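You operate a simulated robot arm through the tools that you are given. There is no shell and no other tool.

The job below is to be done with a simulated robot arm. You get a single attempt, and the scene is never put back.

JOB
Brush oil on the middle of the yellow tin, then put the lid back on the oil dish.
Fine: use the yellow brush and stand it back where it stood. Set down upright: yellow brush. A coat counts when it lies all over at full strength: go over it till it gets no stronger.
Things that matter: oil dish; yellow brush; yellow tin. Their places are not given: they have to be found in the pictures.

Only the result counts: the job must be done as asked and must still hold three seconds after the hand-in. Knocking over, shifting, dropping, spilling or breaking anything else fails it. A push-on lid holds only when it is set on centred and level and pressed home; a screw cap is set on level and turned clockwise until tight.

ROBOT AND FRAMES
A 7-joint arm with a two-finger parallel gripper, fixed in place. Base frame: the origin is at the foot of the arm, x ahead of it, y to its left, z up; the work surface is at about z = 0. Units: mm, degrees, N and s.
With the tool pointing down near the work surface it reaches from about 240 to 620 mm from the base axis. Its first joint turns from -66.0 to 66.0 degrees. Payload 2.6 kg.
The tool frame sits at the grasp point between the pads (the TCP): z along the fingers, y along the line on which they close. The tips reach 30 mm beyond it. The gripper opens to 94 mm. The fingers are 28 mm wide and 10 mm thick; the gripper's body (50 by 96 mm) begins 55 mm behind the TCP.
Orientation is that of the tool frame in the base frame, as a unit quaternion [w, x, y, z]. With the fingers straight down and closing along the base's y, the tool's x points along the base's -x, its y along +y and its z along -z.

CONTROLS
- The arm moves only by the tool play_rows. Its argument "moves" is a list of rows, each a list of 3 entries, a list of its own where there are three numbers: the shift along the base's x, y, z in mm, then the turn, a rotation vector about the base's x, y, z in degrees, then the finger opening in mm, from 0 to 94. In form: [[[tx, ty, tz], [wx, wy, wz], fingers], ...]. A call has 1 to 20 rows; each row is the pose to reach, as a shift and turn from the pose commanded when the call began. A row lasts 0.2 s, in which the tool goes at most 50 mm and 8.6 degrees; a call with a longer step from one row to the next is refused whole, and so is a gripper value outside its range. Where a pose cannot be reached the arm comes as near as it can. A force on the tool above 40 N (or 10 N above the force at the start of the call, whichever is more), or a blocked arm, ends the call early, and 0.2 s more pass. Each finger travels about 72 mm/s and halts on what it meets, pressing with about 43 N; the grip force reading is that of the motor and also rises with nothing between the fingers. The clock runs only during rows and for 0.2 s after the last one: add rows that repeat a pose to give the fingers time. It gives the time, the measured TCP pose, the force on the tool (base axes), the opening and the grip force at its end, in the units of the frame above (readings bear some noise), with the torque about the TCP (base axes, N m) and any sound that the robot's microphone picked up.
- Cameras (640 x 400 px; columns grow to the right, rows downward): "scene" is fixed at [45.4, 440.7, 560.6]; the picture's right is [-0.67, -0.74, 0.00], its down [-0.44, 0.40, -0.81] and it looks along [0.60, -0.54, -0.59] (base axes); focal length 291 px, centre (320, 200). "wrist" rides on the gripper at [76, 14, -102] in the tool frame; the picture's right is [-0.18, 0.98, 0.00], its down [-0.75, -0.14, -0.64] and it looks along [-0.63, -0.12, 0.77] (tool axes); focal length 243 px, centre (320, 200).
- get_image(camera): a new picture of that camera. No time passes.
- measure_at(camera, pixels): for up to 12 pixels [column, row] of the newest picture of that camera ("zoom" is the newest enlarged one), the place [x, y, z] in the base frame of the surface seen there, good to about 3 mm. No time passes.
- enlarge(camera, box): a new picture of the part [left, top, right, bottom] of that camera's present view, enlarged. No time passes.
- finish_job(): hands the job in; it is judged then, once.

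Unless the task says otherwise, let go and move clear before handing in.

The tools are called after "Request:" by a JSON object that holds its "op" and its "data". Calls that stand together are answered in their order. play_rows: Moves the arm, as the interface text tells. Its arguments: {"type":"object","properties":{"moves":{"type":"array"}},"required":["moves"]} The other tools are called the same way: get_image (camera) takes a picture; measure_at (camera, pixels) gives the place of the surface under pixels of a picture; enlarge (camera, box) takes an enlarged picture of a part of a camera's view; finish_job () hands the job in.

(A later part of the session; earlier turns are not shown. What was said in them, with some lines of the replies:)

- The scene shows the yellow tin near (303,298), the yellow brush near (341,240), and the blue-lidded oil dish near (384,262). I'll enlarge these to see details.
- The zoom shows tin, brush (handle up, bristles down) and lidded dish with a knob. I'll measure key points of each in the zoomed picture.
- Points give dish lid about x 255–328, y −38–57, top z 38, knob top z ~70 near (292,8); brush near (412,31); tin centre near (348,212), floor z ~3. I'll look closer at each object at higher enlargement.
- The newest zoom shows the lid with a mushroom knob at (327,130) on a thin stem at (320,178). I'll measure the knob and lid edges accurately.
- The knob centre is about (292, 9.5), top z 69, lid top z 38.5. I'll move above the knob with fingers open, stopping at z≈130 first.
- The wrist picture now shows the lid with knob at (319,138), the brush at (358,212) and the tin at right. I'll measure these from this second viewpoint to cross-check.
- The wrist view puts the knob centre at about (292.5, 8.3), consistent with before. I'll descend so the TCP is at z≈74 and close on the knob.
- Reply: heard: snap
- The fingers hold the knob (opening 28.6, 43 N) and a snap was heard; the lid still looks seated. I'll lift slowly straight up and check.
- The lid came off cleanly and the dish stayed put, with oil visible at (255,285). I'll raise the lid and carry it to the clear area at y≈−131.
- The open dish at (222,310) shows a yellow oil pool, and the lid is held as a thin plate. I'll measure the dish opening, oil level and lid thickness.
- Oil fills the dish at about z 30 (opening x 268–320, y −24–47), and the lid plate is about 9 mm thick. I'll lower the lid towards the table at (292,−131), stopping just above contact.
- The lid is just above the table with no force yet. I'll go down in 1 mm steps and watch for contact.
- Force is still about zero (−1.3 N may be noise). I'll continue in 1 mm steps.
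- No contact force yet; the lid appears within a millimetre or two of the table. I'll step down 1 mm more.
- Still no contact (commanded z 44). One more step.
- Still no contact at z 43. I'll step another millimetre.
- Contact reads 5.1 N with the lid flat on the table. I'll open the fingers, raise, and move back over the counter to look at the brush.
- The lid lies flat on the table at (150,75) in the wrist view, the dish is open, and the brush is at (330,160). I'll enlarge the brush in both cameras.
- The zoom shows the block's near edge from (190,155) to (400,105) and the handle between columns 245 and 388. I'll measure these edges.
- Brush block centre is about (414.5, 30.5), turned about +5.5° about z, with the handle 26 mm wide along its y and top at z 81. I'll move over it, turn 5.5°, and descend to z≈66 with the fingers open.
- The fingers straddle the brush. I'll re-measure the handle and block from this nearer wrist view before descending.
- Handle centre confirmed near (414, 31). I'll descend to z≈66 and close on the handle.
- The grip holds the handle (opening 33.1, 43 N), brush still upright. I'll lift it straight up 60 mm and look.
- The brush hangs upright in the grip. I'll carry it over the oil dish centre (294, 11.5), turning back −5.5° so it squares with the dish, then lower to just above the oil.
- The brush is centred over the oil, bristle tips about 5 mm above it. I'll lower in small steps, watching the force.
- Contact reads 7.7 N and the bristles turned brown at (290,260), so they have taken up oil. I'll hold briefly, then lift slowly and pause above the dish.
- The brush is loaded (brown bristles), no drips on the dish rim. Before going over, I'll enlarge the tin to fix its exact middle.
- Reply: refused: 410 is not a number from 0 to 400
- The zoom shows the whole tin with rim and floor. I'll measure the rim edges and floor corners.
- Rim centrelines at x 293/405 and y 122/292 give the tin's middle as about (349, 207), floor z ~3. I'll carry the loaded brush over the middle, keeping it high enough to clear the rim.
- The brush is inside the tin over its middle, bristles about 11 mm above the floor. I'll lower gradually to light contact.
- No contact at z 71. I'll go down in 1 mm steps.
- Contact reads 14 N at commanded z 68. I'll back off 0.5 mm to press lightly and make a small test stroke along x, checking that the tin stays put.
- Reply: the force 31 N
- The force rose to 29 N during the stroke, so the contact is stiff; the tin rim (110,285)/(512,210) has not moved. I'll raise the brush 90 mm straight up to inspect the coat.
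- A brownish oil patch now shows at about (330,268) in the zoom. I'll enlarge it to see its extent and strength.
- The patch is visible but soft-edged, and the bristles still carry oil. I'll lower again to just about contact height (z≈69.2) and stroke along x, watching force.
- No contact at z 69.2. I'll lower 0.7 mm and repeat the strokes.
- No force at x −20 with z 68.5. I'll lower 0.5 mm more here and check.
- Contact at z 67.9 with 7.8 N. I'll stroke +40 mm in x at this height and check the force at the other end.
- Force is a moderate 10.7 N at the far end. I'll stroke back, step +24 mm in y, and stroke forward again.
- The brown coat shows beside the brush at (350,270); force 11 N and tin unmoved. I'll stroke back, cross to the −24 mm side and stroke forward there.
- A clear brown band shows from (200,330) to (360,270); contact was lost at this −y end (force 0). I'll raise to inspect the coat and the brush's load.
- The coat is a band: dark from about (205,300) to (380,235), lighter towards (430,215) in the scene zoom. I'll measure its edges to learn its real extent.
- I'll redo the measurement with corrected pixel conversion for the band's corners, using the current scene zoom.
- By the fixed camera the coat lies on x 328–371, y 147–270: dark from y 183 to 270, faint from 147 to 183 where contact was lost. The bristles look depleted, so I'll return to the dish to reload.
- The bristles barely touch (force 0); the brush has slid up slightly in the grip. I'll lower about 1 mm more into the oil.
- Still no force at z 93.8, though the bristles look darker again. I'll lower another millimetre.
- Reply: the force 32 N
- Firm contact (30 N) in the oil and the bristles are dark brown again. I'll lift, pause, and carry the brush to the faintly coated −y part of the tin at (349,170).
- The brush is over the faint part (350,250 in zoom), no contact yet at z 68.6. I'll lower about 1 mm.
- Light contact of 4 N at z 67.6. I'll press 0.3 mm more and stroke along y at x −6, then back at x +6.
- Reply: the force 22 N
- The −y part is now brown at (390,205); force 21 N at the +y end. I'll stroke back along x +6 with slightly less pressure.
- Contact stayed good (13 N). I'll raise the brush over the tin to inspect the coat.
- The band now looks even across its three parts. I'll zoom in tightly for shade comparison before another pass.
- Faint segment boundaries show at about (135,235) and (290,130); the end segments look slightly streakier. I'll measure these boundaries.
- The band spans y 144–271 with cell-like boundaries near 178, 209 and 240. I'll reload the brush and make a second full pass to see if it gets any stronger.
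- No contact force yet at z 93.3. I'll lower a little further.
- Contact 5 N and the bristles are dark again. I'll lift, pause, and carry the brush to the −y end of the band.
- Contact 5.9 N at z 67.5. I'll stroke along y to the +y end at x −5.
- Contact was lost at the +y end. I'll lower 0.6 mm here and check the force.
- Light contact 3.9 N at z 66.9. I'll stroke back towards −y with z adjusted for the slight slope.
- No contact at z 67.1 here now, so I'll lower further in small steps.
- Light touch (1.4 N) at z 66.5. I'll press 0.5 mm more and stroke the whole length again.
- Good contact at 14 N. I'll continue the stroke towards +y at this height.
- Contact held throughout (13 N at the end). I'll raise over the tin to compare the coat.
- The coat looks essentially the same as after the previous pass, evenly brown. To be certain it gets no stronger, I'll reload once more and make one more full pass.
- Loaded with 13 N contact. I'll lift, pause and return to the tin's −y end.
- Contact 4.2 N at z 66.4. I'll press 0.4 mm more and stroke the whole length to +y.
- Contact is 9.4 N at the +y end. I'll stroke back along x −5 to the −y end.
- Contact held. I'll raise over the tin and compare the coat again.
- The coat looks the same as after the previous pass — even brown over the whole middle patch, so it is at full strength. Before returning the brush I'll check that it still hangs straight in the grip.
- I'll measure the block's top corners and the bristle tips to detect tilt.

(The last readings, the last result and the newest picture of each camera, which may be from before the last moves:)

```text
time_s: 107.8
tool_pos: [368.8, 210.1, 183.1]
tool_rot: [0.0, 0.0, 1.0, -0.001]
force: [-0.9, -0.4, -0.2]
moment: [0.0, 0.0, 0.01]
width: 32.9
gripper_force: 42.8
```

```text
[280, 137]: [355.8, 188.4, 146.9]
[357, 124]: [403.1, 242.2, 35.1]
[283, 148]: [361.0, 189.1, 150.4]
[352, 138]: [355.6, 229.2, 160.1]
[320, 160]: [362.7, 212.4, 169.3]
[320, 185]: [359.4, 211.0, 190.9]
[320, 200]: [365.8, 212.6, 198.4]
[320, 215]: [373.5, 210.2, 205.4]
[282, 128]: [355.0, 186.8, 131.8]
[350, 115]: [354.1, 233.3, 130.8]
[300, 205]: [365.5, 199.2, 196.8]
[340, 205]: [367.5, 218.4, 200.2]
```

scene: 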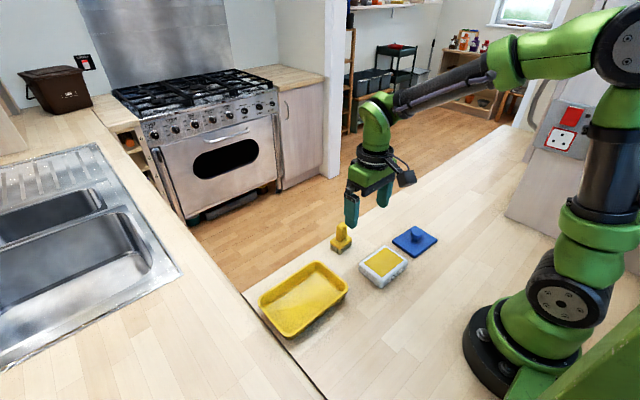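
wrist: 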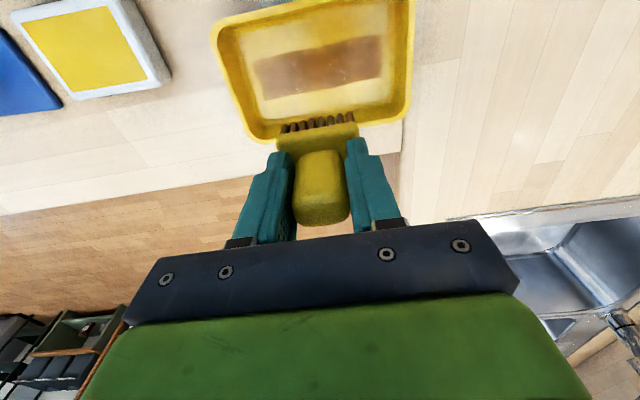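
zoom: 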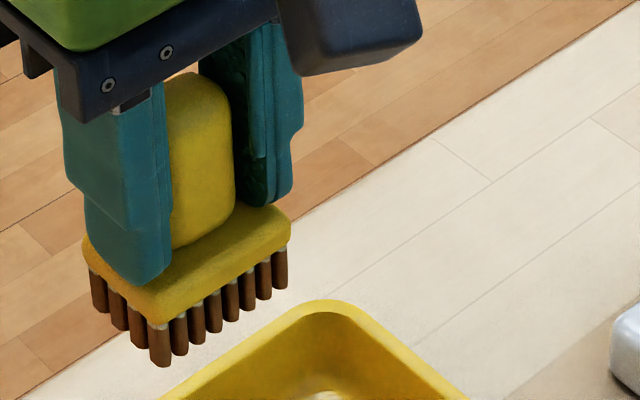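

The block is level (corner heights 146–148) and centred on the TCP within about 1 mm. I'll carry the brush back above its original place (414, 31), turning back +5.5°, and lower to just above the table.

Request:
{"op": "play_rows", "data": {"moves": [[[4, -12, -5], [0, 0, 0.5], 15], [[10, -34, -15], [0, 0, 1], 15], [[16, -58, -25], [0, 0, 2], 15], [[22, -82, -35], [0, 0, 3], 15], [[28, -106, -40], [0, 0, 4], 15], [[34, -130, -45], [0, 0, 5], 15], [[40, -152, -50], [0, 0, 5.5], 15], [[44, -170, -60], [0, 0, 5.5], 15], [[45, -178.1, -75], [0, 0, 5.5], 15], [[45, -178.1, -90], [0, 0, 5.5], 15], [[45, -178.1, -103], [0, 0, 5.5], 15], [[45, -178.1, -111], [0, 0, 5.5], 15], [[45, -178.1, -114], [0, 0, 5.5], 15], [[45, -178.1, -114], [0, 0, 5.5], 15]]}}

Request:
{"op": "enlarge", "data": {"camera": "scene", "box": [315, 205, 375, 265]}}

```text
time_s: 110.8
tool_pos: [413.1, 29.9, 68.0]
tool_rot: [0.0, -0.048, 0.999, -0.001]
force: [-0.8, 0.3, -0.6]
moment: [-0.02, -0.01, -0.01]
width: 33.2
gripper_force: 43.6
```

```text
6.67 times, centred on (345, 235) of scene
```

zoom: 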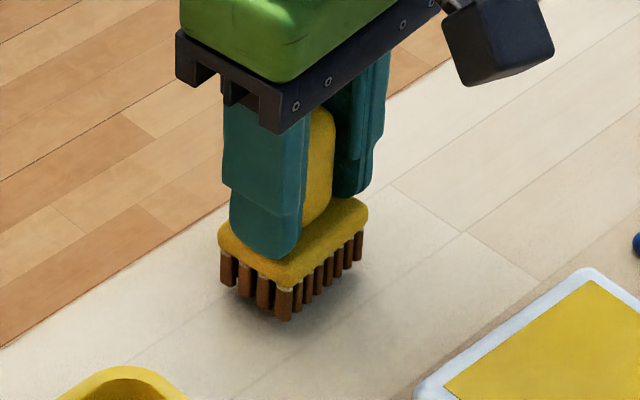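

The brush is a few mm above its old spot. I'll lower in 1 mm steps until contact.

Request:
{"op": "play_rows", "data": {"moves": [[[0, 0, -1.5], [0, 0, 0], 15], [[0, 0, -3], [0, 0, 0], 15], [[0, 0, -4], [0, 0, 0], 15], [[0, 0, -4], [0, 0, 0], 15]]}}

```text
time_s: 111.8
tool_pos: [413.4, 30.3, 63.1]
tool_rot: [0.0, -0.048, 0.999, 0.0]
force: [0.0, 0.3, -0.1]
moment: [0.0, 0.01, -0.04]
width: 33.1
gripper_force: 43.6
```

No contact at z 64. I'll continue down in half-millimetre steps.

Request:
{"op": "play_rows", "data": {"moves": [[[0, 0, -0.5], [0, 0, 0], 15], [[0, 0, -1], [0, 0, 0], 15]]}}

```text
time_s: 112.4
tool_pos: [412.9, 30.3, 64.6]
tool_rot: [0.0, -0.048, 0.999, 0.001]
force: [-0.8, 0.1, 0.0]
moment: [0.0, 0.01, 0.01]
width: 33.0
gripper_force: 43.0
```

Request:
{"op": "play_rows", "data": {"moves": [[[0, 0, -0.5], [0, 0, 0], 15], [[0, 0, -0.7], [0, 0, 0], 15]]}}

Request:
{"op": "enlarge", "data": {"camera": "scene", "box": [315, 205, 375, 265]}}

```text
time_s: 113.0
tool_pos: [413.2, 30.9, 62.5]
tool_rot: [0.0, -0.048, 0.999, 0.0]
force: [0.4, -0.5, -0.4]
moment: [-0.02, 0.0, 0.03]
width: 33.0
gripper_force: 43.0
```

```text
6.67 times, centred on (345, 235) of scene
```

zoom: 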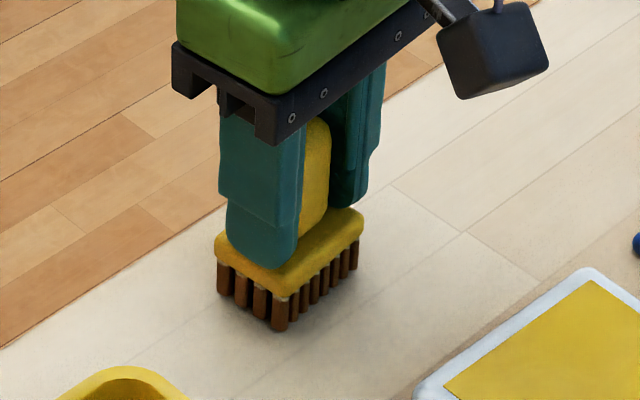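

Still no contact force at z 62.3. I'll step down further.

Request:
{"op": "play_rows", "data": {"moves": [[[0, 0, -0.4], [0, 0, 0], 15], [[0, 0, -0.7], [0, 0, 0], 15]]}}

```text
time_s: 113.6
tool_pos: [413.5, 30.9, 61.5]
tool_rot: [0.0, -0.049, 0.999, 0.0]
force: [-2.8, -1.3, 6.2]
moment: [-0.01, -0.04, -0.04]
width: 33.3
gripper_force: 43.2
```

Contact at 6.2 N: the brush stands on the table. I'll check its position against the original corners before releasing.

Request:
{"op": "enlarge", "data": {"camera": "scene", "box": [320, 213, 368, 261]}}

Request:
{"op": "measure_at", "data": {"camera": "zoom", "pixels": [[208, 240], [288, 295], [382, 212], [275, 340], [208, 295], [378, 262], [240, 270], [330, 255]]}}

```text
8.33 times, centred on (344, 237) of scene
```

zoom: 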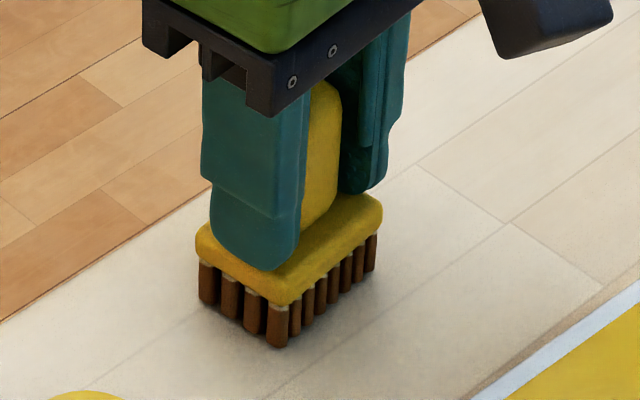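

```text
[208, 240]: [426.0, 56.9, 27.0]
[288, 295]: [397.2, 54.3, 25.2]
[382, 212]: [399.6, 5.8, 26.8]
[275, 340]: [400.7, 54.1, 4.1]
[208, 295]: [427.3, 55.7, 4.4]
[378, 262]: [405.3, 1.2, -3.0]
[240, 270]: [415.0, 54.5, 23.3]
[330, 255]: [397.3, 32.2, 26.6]
```

The brush is within about 1–2 mm of where it stood (corner at (280,300) vs (290,300) originally). I'll open the fingers and lift straight away.

Request:
{"op": "play_rows", "data": {"moves": [[[0, 0, 0], [0, 0, 0], 36], [[0, 0, 0], [0, 0, 0], 42], [[0, 0, 0], [0, 0, 0], 60], [[0, 0, 0], [0, 0, 0], 80], [[0, 0, 0], [0, 0, 0], 80], [[0, 0, 10], [0, 0, 0], 80], [[0, 0, 30], [0, 0, 0], 80], [[0, 0, 60], [0, 0, 0], 80], [[0, 0, 95], [0, 0, 0], 80], [[0, 0, 95], [0, 0, 0], 80]]}}

Request:
{"op": "enlarge", "data": {"camera": "scene", "box": [320, 213, 368, 261]}}

Request:
{"op": "get_image", "data": {"camera": "scene"}}

```text
time_s: 115.8
tool_pos: [414.4, 30.7, 156.2]
tool_rot: [0.0, -0.048, 0.999, -0.001]
force: [-0.2, 0.1, -0.4]
moment: [0.01, 0.0, 0.0]
width: 79.8
gripper_force: 0.0
```

```text
8.33 times, centred on (344, 237) of scene
```

zoom: 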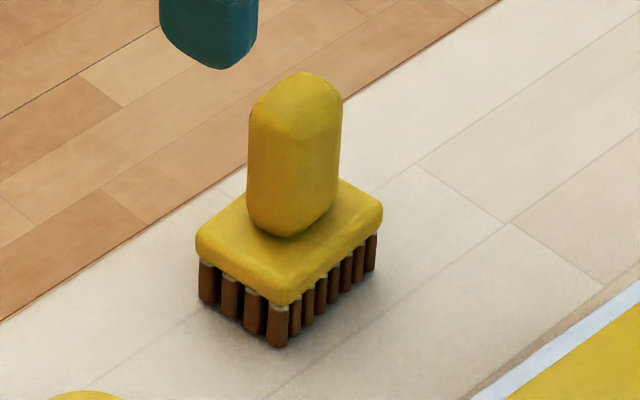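

```text
taken
```

scene: 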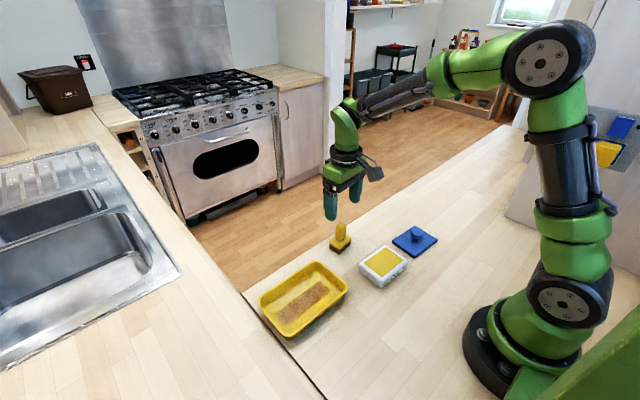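

The brush stands upright at its old place. Now I'll check whether the dish has shifted, using the same zoom box as at the start.

Request:
{"op": "enlarge", "data": {"camera": "scene", "box": [350, 230, 420, 295]}}

Request:
{"op": "measure_at", "data": {"camera": "zoom", "pixels": [[165, 215], [300, 325], [465, 205], [325, 95], [300, 350], [165, 250], [462, 235], [205, 200], [300, 280], [415, 205], [325, 115], [250, 155]]}}

```text
6.15 times, centred on (385, 262) of scene
```

zoom: 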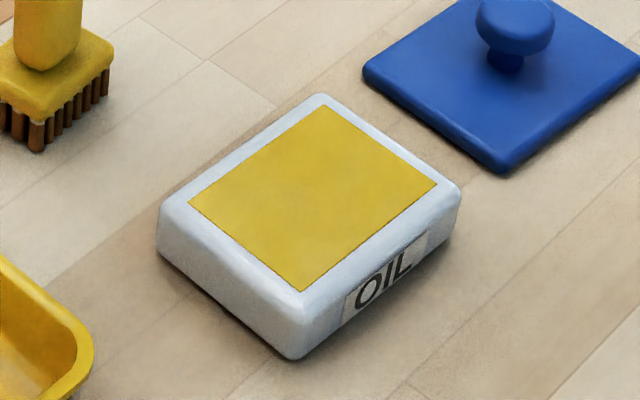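

```text
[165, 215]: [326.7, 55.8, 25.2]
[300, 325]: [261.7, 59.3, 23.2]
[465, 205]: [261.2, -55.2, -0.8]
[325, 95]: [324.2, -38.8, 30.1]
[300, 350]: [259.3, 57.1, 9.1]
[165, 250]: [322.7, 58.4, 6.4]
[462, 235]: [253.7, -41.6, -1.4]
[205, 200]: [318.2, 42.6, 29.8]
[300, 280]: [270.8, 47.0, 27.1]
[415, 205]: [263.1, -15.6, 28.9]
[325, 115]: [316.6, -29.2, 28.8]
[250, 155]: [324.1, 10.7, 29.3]
```

The dish corners look about 1 mm off from the first view. I'll take the same zoom box as when the lid was first lifted to compare directly.

Request:
{"op": "enlarge", "data": {"camera": "scene", "box": [330, 190, 450, 300]}}

Request:
{"op": "enlarge", "data": {"camera": "scene", "box": [350, 220, 420, 290]}}

```text
3.64 times, centred on (390, 245) of scene
```

zoom: 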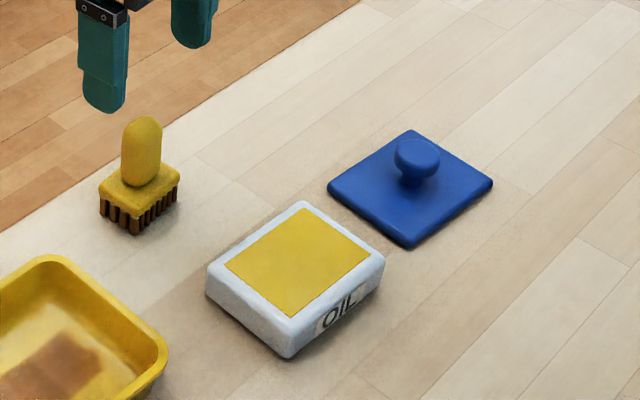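

```text
5.71 times, centred on (385, 255) of scene
```

zoom: 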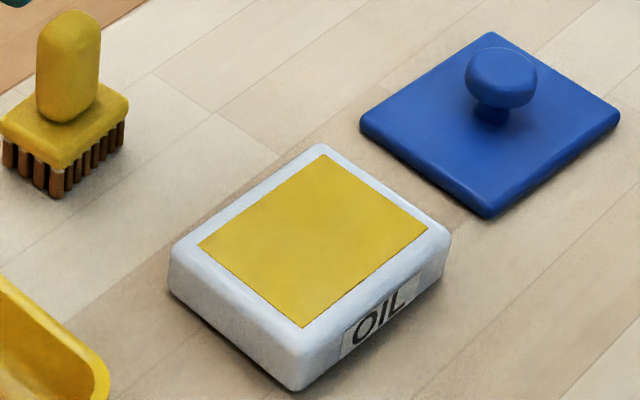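

The dish appears essentially where it was (differences under ~1 mm). I'll move over the lid's knob at (292,−131), turning back −5.5°, fingers open.

Request:
{"op": "play_rows", "data": {"moves": [[[-10, -14, 0], [0, 0, -1], 94], [[-25, -34, 0], [0, 0, -2], 94], [[-40, -54, 0], [0, 0, -3], 94], [[-56, -75, 0], [0, 0, -4], 94], [[-72, -96, 0], [0, 0, -5], 94], [[-88, -117, 0], [0, 0, -5.5], 94], [[-104, -138, 0], [0, 0, -5.5], 94], [[-116, -154, -5], [0, 0, -5.5], 94], [[-121.8, -162.4, -20], [0, 0, -5.5], 94], [[-121.8, -162.4, -45], [0, 0, -5.5], 94], [[-121.8, -162.4, -60], [0, 0, -5.5], 94], [[-121.8, -162.4, -60], [0, 0, -5.5], 94]]}}

Request:
{"op": "get_image", "data": {"camera": "wrist"}}

Request:
{"op": "enlarge", "data": {"camera": "scene", "box": [370, 180, 480, 270]}}

```text
time_s: 118.4
tool_pos: [292.9, -132.2, 95.0]
tool_rot: [-0.001, -0.001, 1.0, 0.0]
force: [0.3, 0.3, 0.1]
moment: [-0.02, 0.03, 0.0]
width: 94.0
gripper_force: 0.1
```

```text
taken
```

wrist: 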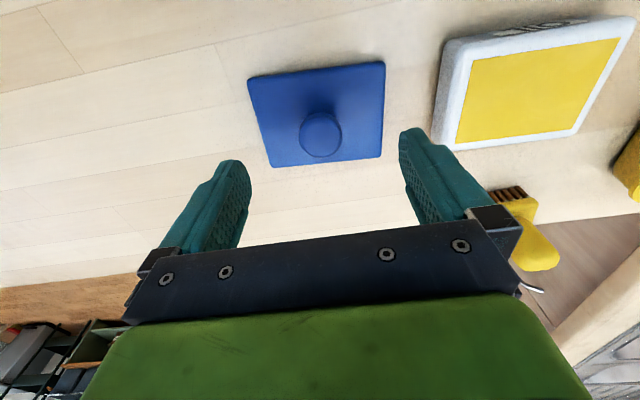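

```text
4.44 times, centred on (425, 225) of scene
```

zoom: 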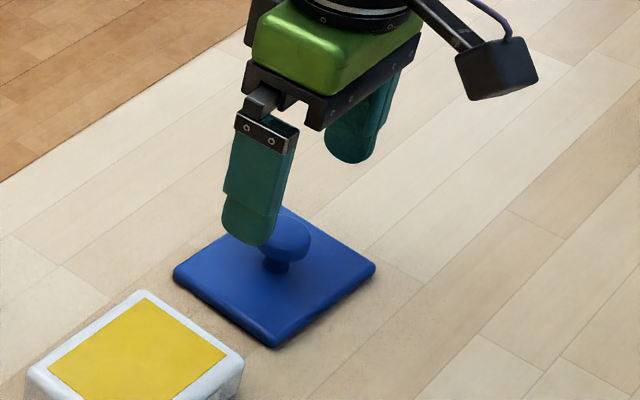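

The knob is centred between the open fingers. I'll descend to the same grip height as before (z 42) and close.

Request:
{"op": "play_rows", "data": {"moves": [[[0, 0, -20], [0, 0, 0], 94], [[0, 0, -40], [0, 0, 0], 94], [[0, 0, -51], [0, 0, 0], 94], [[0, 0, -54.6], [0, 0, 0], 94], [[0, 0, -54.6], [0, 0, 0], 60], [[0, 0, -54.6], [0, 0, 0], 40], [[0, 0, -54.6], [0, 0, 0], 20], [[0, 0, -54.6], [0, 0, 0], 20], [[0, 0, -54.6], [0, 0, 0], 20], [[0, 0, -54.6], [0, 0, 0], 20]]}}

```text
time_s: 120.6
tool_pos: [290.9, -132.8, 41.2]
tool_rot: [0.0, 0.0, 1.0, 0.0]
force: [0.0, -0.8, -0.5]
moment: [-0.02, -0.03, 0.0]
width: 29.2
gripper_force: 43.7
```

The knob is held (opening 29.2, 43.7 N). I'll lift and carry the lid back over the dish, stopping about 15 mm above the rim.

Request:
{"op": "play_rows", "data": {"moves": [[[0, 0, 5], [0, 0, 0], 20], [[0, 0, 20], [0, 0, 0], 20], [[0, 0, 45], [0, 0, 0], 20], [[0, 5, 65], [0, 0, 0], 20], [[0, 25, 70], [0, 0, 0], 20], [[0, 50, 70], [0, 0, 0], 20], [[0, 75, 70], [0, 0, 0], 20], [[0, 100, 70], [0, 0, 0], 20], [[0, 122, 70], [0, 0, 0], 20], [[0, 136, 70], [0, 0, 0], 20], [[0, 140, 70], [0, 0, 0], 20], [[0, 140, 55], [0, 0, 0], 20], [[0, 140, 47], [0, 0, 0], 20], [[0, 140, 47], [0, 0, 0], 20]]}}

Request:
{"op": "enlarge", "data": {"camera": "scene", "box": [345, 215, 425, 295]}}

Request:
{"op": "get_image", "data": {"camera": "wrist"}}

```text
time_s: 123.6
tool_pos: [291.3, 7.0, 88.3]
tool_rot: [0.0, 0.0, 1.0, 0.0]
force: [-0.3, 0.1, -0.1]
moment: [-0.02, -0.02, 0.04]
width: 29.2
gripper_force: 43.3
```

```text
5.00 times, centred on (385, 255) of scene
```

zoom: 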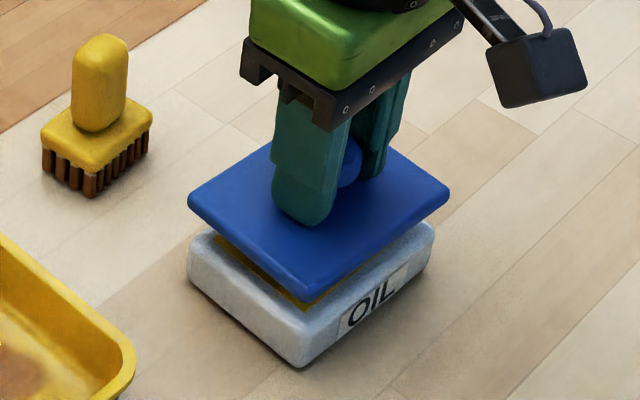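

```text
taken
```

wrist: 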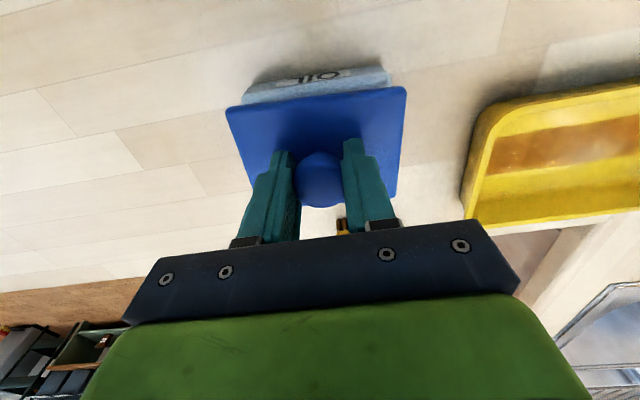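

The lid hangs level above the dish, about 16 mm over the rim. I'll measure the lid's edges and the dish's faces to check centring.

Request:
{"op": "measure_at", "data": {"camera": "zoom", "pixels": [[220, 228], [245, 252], [275, 282], [335, 280], [375, 247], [415, 215], [220, 275], [250, 305], [280, 335], [330, 330], [370, 300], [410, 265]]}}

Request:
{"op": "measure_at", "data": {"camera": "wrist", "pixels": [[232, 112], [400, 92], [310, 103], [255, 90], [380, 76], [320, 82], [403, 130], [395, 190], [235, 130], [250, 180], [388, 75], [247, 95]]}}

```text
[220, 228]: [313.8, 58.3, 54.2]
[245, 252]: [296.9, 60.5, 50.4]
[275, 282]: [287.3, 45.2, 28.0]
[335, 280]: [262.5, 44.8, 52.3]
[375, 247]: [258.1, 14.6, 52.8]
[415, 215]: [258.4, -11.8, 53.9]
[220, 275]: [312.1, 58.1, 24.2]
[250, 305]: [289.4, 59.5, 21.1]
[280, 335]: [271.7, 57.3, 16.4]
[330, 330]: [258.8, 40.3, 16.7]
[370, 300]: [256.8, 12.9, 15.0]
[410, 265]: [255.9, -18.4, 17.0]
```

```text
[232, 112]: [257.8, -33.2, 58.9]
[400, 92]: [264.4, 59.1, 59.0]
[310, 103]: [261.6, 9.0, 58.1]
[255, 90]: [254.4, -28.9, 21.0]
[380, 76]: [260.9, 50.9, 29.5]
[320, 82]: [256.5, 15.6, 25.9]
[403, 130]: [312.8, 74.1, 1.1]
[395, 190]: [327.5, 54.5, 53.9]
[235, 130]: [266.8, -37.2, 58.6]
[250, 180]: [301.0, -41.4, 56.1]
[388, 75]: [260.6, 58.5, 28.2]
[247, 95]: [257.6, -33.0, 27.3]
```

Lid and dish faces agree within measuring error (y face 58–60 vs 58–59.5; x face 258 vs 257). I'll lower to about 2 mm above the rim and compare with the first picture's alignment.

Request:
{"op": "play_rows", "data": {"moves": [[[0, 0, -5], [0, 0, 0], 20], [[0, 0, -10], [0, 0, 0], 20], [[0, 0, -12.5], [0, 0, 0], 20], [[0, 0, -12.5], [0, 0, 0], 20]]}}

Request:
{"op": "enlarge", "data": {"camera": "scene", "box": [350, 230, 420, 295]}}

Request:
{"op": "enlarge", "data": {"camera": "wrist", "box": [215, 45, 425, 215]}}

```text
time_s: 124.6
tool_pos: [292.5, 8.3, 74.8]
tool_rot: [0.0, 0.0, 1.0, 0.0]
force: [0.3, 0.4, 0.0]
moment: [0.0, 0.02, 0.0]
width: 29.2
gripper_force: 42.9
```

```text
6.15 times, centred on (385, 262) of scene
```

zoom: 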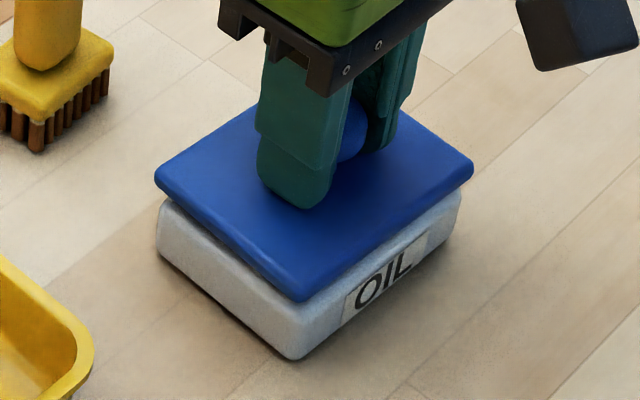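

```text
2.35 times, centred on (320, 130) of wrist
```

zoom: 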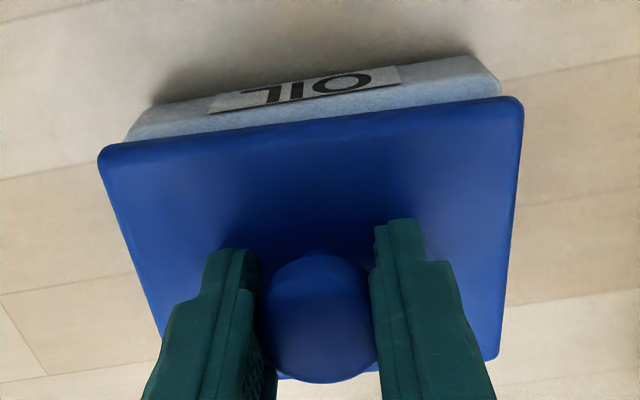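

The lid sits squarely over the dish within about half a millimetre (left edges at columns 155/157, right 473/461 as in the first picture). I'll lower in small steps to contact.

Request:
{"op": "play_rows", "data": {"moves": [[[0, 0, -1], [0, 0, 0], 20], [[0, 0, -2], [0, 0, 0], 20], [[0, 0, -2.5], [0, 0, 0], 20]]}}

```text
time_s: 125.4
tool_pos: [292.6, 8.4, 73.2]
tool_rot: [0.001, -0.001, 1.0, 0.0]
force: [0.4, 0.2, -0.3]
moment: [0.0, 0.0, 0.01]
width: 29.2
gripper_force: 42.9
```

No contact yet at commanded z 74. I'll step down further.

Request:
{"op": "play_rows", "data": {"moves": [[[0, 0, -0.5], [0, 0, 0], 20], [[0, 0, -1], [0, 0, 0], 20]]}}

```text
time_s: 126.0
tool_pos: [290.9, 8.4, 73.3]
tool_rot: [0.0, 0.001, 1.0, 0.0]
force: [-0.1, -0.2, -1.1]
moment: [-0.03, 0.03, -0.03]
width: 29.3
gripper_force: 42.6
```

Request:
{"op": "play_rows", "data": {"moves": [[[0, 0, -0.5], [0, 0, 0], 20], [[0, 0, -1], [0, 0, 0], 20]]}}

Request:
{"op": "enlarge", "data": {"camera": "scene", "box": [350, 230, 420, 295]}}

```text
time_s: 126.6
tool_pos: [291.8, 7.5, 72.6]
tool_rot: [0.0, 0.0, 1.0, 0.0]
force: [-0.6, 0.4, 0.1]
moment: [0.01, 0.0, -0.01]
width: 29.3
gripper_force: 42.7
```

```text
6.15 times, centred on (385, 262) of scene
```

zoom: 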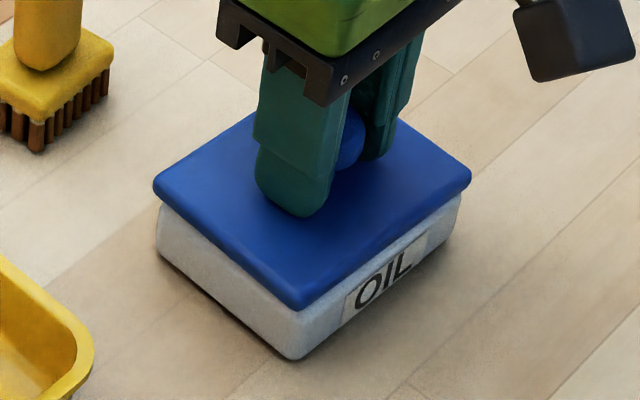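

The lid is nearly seated visually (front corner (300,308) vs (308,310) at first) with no force yet. I'll nudge −0.5 mm in x and y to centre it better and continue down.

Request:
{"op": "play_rows", "data": {"moves": [[[-0.5, -0.6, 0], [0, 0, 0], 20], [[-0.5, -0.6, -0.4], [0, 0, 0], 20], [[-0.5, -0.6, -0.8], [0, 0, 0], 20]]}}

```text
time_s: 127.4
tool_pos: [290.0, 8.5, 73.2]
tool_rot: [0.0, 0.0, 1.0, 0.001]
force: [-11.7, 8.2, 28.9]
moment: [0.14, 0.29, -0.03]
width: 29.6
gripper_force: 43.2
heard: snap
```

A snap was heard with 29 N downward force, so the lid seems to have engaged. I'll look at it.

Request:
{"op": "enlarge", "data": {"camera": "scene", "box": [350, 230, 420, 295]}}

Request:
{"op": "enlarge", "data": {"camera": "wrist", "box": [215, 45, 425, 215]}}

```text
6.15 times, centred on (385, 262) of scene
```

zoom: 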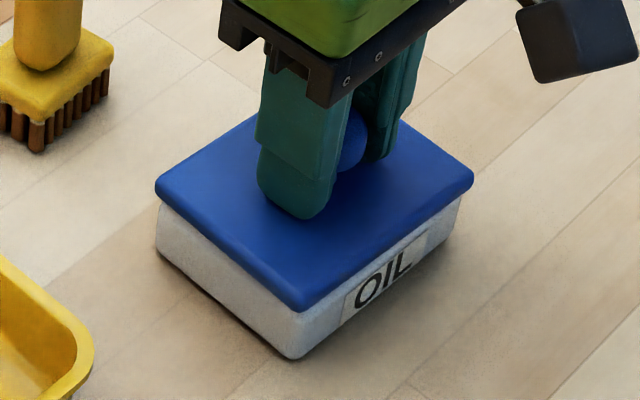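

```text
2.35 times, centred on (320, 130) of wrist
```

zoom: 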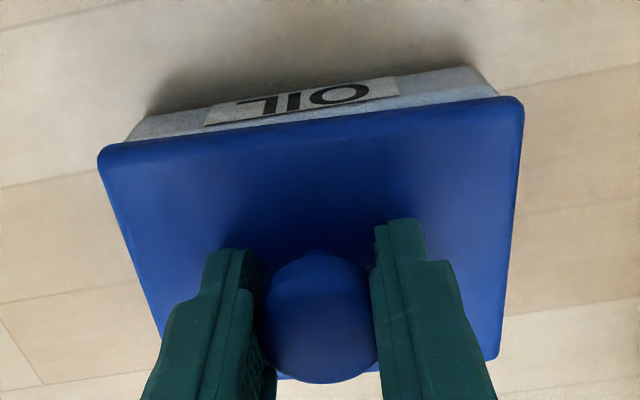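

The lid sits flush and square on the dish. I'll open the fingers, rise above the knob, and close them to press down on it once more for certainty.

Request:
{"op": "play_rows", "data": {"moves": [[[0.2, 0.2, 0.3], [0, 0, 0], 20], [[0.2, 0.2, 0.3], [0, 0, 0], 40], [[0.2, 0.2, 0.3], [0, 0, 0], 70], [[0.2, 0.2, 0.3], [0, 0, 0], 94], [[0.2, 0.2, 0.3], [0, 0, 0], 94], [[0.2, 0.2, 15], [0, 0, 0], 94], [[0.2, 0.2, 40], [0, 0, 0], 94], [[0.2, 0.2, 50], [0, 0, 0], 94], [[0.2, 0.2, 50], [0, 0, 0], 94]]}}

Request:
{"op": "enlarge", "data": {"camera": "scene", "box": [350, 230, 420, 295]}}

Request:
{"op": "get_image", "data": {"camera": "wrist"}}

```text
time_s: 129.4
tool_pos: [292.4, 7.8, 121.0]
tool_rot: [0.0, 0.0, 1.0, 0.0]
force: [0.4, 1.0, -0.7]
moment: [0.03, 0.01, 0.01]
width: 93.9
gripper_force: 0.0
```

```text
6.15 times, centred on (385, 262) of scene
```

zoom: 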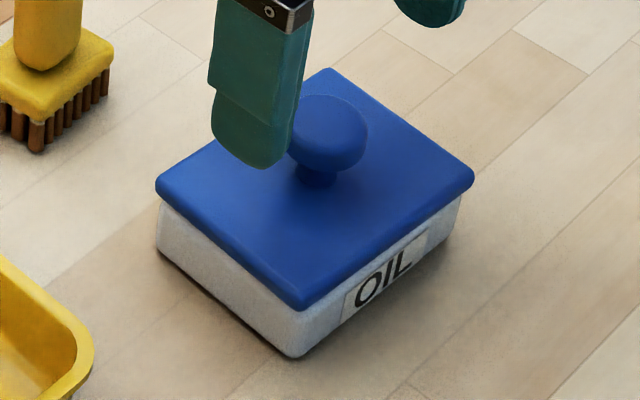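

```text
taken
```

wrist: 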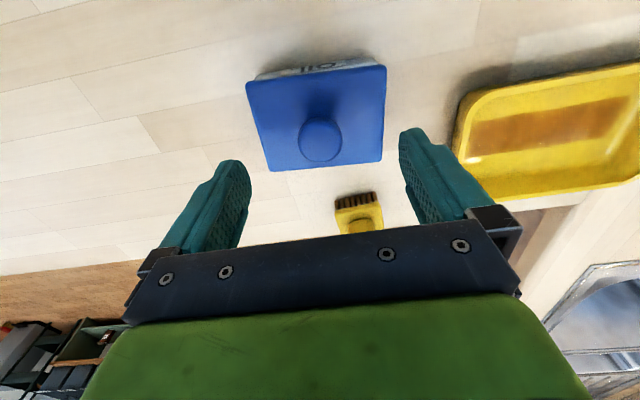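

The lid lies flush and square. I'll close the fingers above the knob and lower to press straight down on its top.

Request:
{"op": "play_rows", "data": {"moves": [[[0.3, 0.3, 0], [0, 0, 0], 60], [[0.3, 0.3, 0], [0, 0, 0], 30], [[0.3, 0.3, 0], [0, 0, 0], 0], [[0.3, 0.3, 0], [0, 0, 0], 0], [[0.3, 0.3, 0], [0, 0, 0], 0], [[0.3, 0.3, -8], [0, 0, 0], 0], [[0.3, 0.3, -15], [0, 0, 0], 0], [[0.3, 0.3, -19], [0, 0, 0], 0], [[0.3, 0.3, -20], [0, 0, 0], 0]]}}

Request:
{"op": "enlarge", "data": {"camera": "scene", "box": [350, 220, 420, 290]}}

```text
time_s: 131.4
tool_pos: [292.0, 7.0, 100.7]
tool_rot: [0.0, 0.0, 1.0, 0.0]
force: [-1.0, -0.1, -0.5]
moment: [0.04, -0.01, -0.03]
width: 0.0
gripper_force: 32.5
```

```text
5.71 times, centred on (385, 255) of scene
```

zoom: 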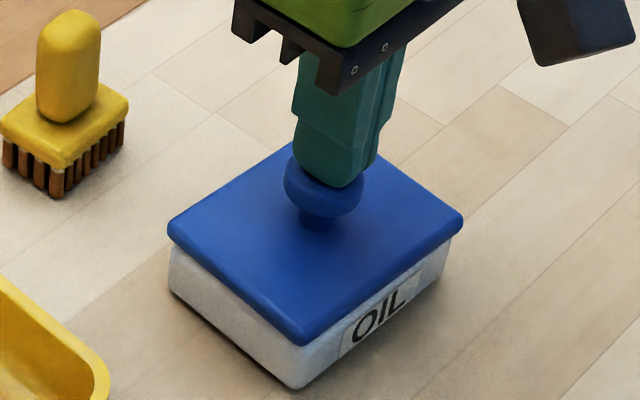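

The closed fingertips are right over the knob, nearly touching. I'll press down in small steps.

Request:
{"op": "play_rows", "data": {"moves": [[[0, 0, -0.5], [0, 0, 0], 0], [[0, 0, -1], [0, 0, 0], 0], [[0, 0, -1.5], [0, 0, 0], 0]]}}

```text
time_s: 132.2
tool_pos: [292.1, 6.7, 99.2]
tool_rot: [0.0, 0.0, 1.0, -0.001]
force: [-2.3, 0.9, 7.9]
moment: [0.04, 0.08, 0.01]
width: 0.1
gripper_force: 32.9
```

Contact at 7.9 N on the knob top. I'll press about 0.8 mm more.

Request:
{"op": "play_rows", "data": {"moves": [[[0, 0, -0.4], [0, 0, 0], 0], [[0, 0, -0.8], [0, 0, 0], 0], [[0, 0, -0.8], [0, 0, 0], 0]]}}

```text
time_s: 133.0
tool_pos: [292.3, 6.6, 99.4]
tool_rot: [0.0, 0.0, 1.0, 0.0]
force: [-10.8, 1.7, 30.2]
moment: [0.1, 0.29, -0.01]
width: 0.1
gripper_force: 33.1
```

30 N of pressing gave no further snap or movement, so the lid was already home. I'll rise straight up and move clear, then check everything.

Request:
{"op": "play_rows", "data": {"moves": [[[0, 0, 3], [0, 0, 0], 0], [[0, 0, 15], [0, 0, 0], 0], [[0, 0, 40], [0, 0, 0], 0], [[0, -5, 75], [0, 0, 0], 0], [[5, -15, 115], [0, 0, 0], 20], [[15, -35, 155], [0, 0, 0], 40], [[25, -60, 190], [0, 0, 0], 60], [[35, -85, 215], [0, 0, 0], 60], [[40, -100, 225], [0, 0, 0], 60], [[40, -100, 225], [0, 0, 0], 60]]}}

Request:
{"op": "get_image", "data": {"camera": "scene"}}

Request:
{"op": "enlarge", "data": {"camera": "scene", "box": [240, 200, 440, 350]}}

Request:
{"op": "enlarge", "data": {"camera": "scene", "box": [350, 230, 420, 295]}}

```text
time_s: 135.2
tool_pos: [330.8, -88.8, 323.3]
tool_rot: [0.0, 0.0, 1.0, 0.001]
force: [-0.7, 0.0, -0.4]
moment: [-0.02, 0.0, 0.02]
width: 60.1
gripper_force: 0.0
```

```text
taken
```

scene: 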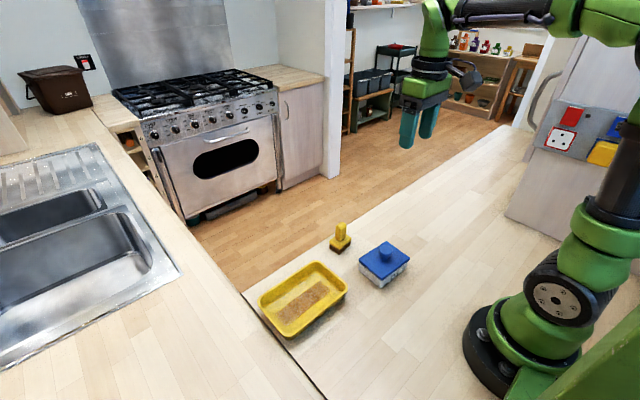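

```text
2.67 times, centred on (340, 275) of scene
```

zoom: 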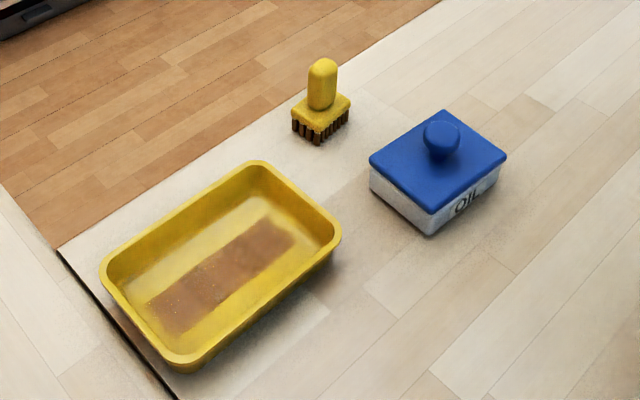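

```text
6.15 times, centred on (385, 262) of scene
```

zoom: 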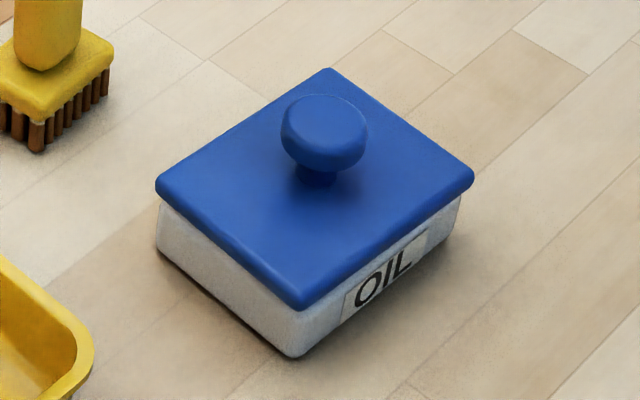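

The lid is flush, the brush stands in place, and the tin shows an even coat. One last close look at the coat without obstruction.

Request:
{"op": "enlarge", "data": {"camera": "scene", "box": [270, 270, 340, 330]}}

Request:
{"op": "enlarge", "data": {"camera": "scene", "box": [320, 213, 368, 261]}}

```text
6.67 times, centred on (305, 300) of scene
```

zoom: 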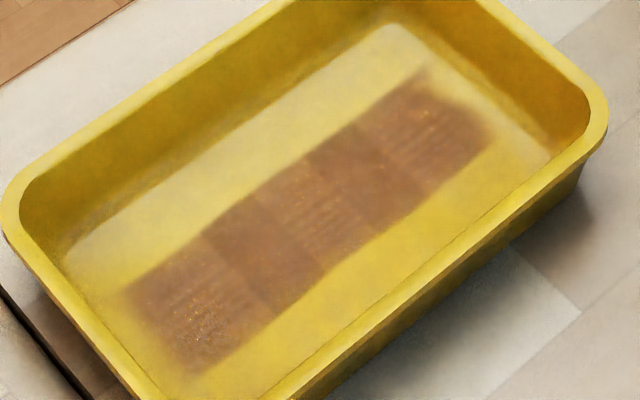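

```text
8.33 times, centred on (344, 237) of scene
```

zoom: 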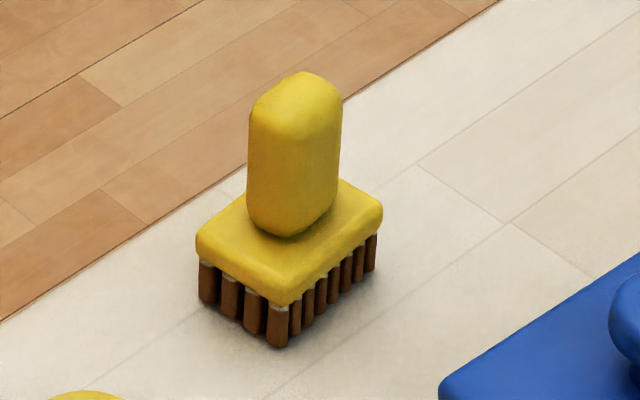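

The coat is even over the whole middle patch and no darker than after the previous pass. The brush stands upright at its old spot, the lid is snapped on flush, and the arm is clear, so I'm handing in.

Request:
{"op": "finish_job", "data": {}}

```text
The job is handed in.
```

The job is handed in: the middle of the yellow tin is oiled, the yellow brush is back where it stood, and the lid is on the oil dish.

- **Coat:** The oil covers a patch about 43 by 127 mm at the centre of the tin floor. I reloaded the brush three times. The last full pass made it look no darker, so I took it as full strength by eye.
- **Brush:** It stands upright within about 2 mm of its original spot, with the bristles still oily.
- **Lid:** I set it on square and level, and it gave a snap as it seated. I then pressed the knob with about 30 N, and nothing moved further.
- **Other things:** The dish may have shifted by about 1 mm during the work. I saw no movement of the tin and no drips on the table.
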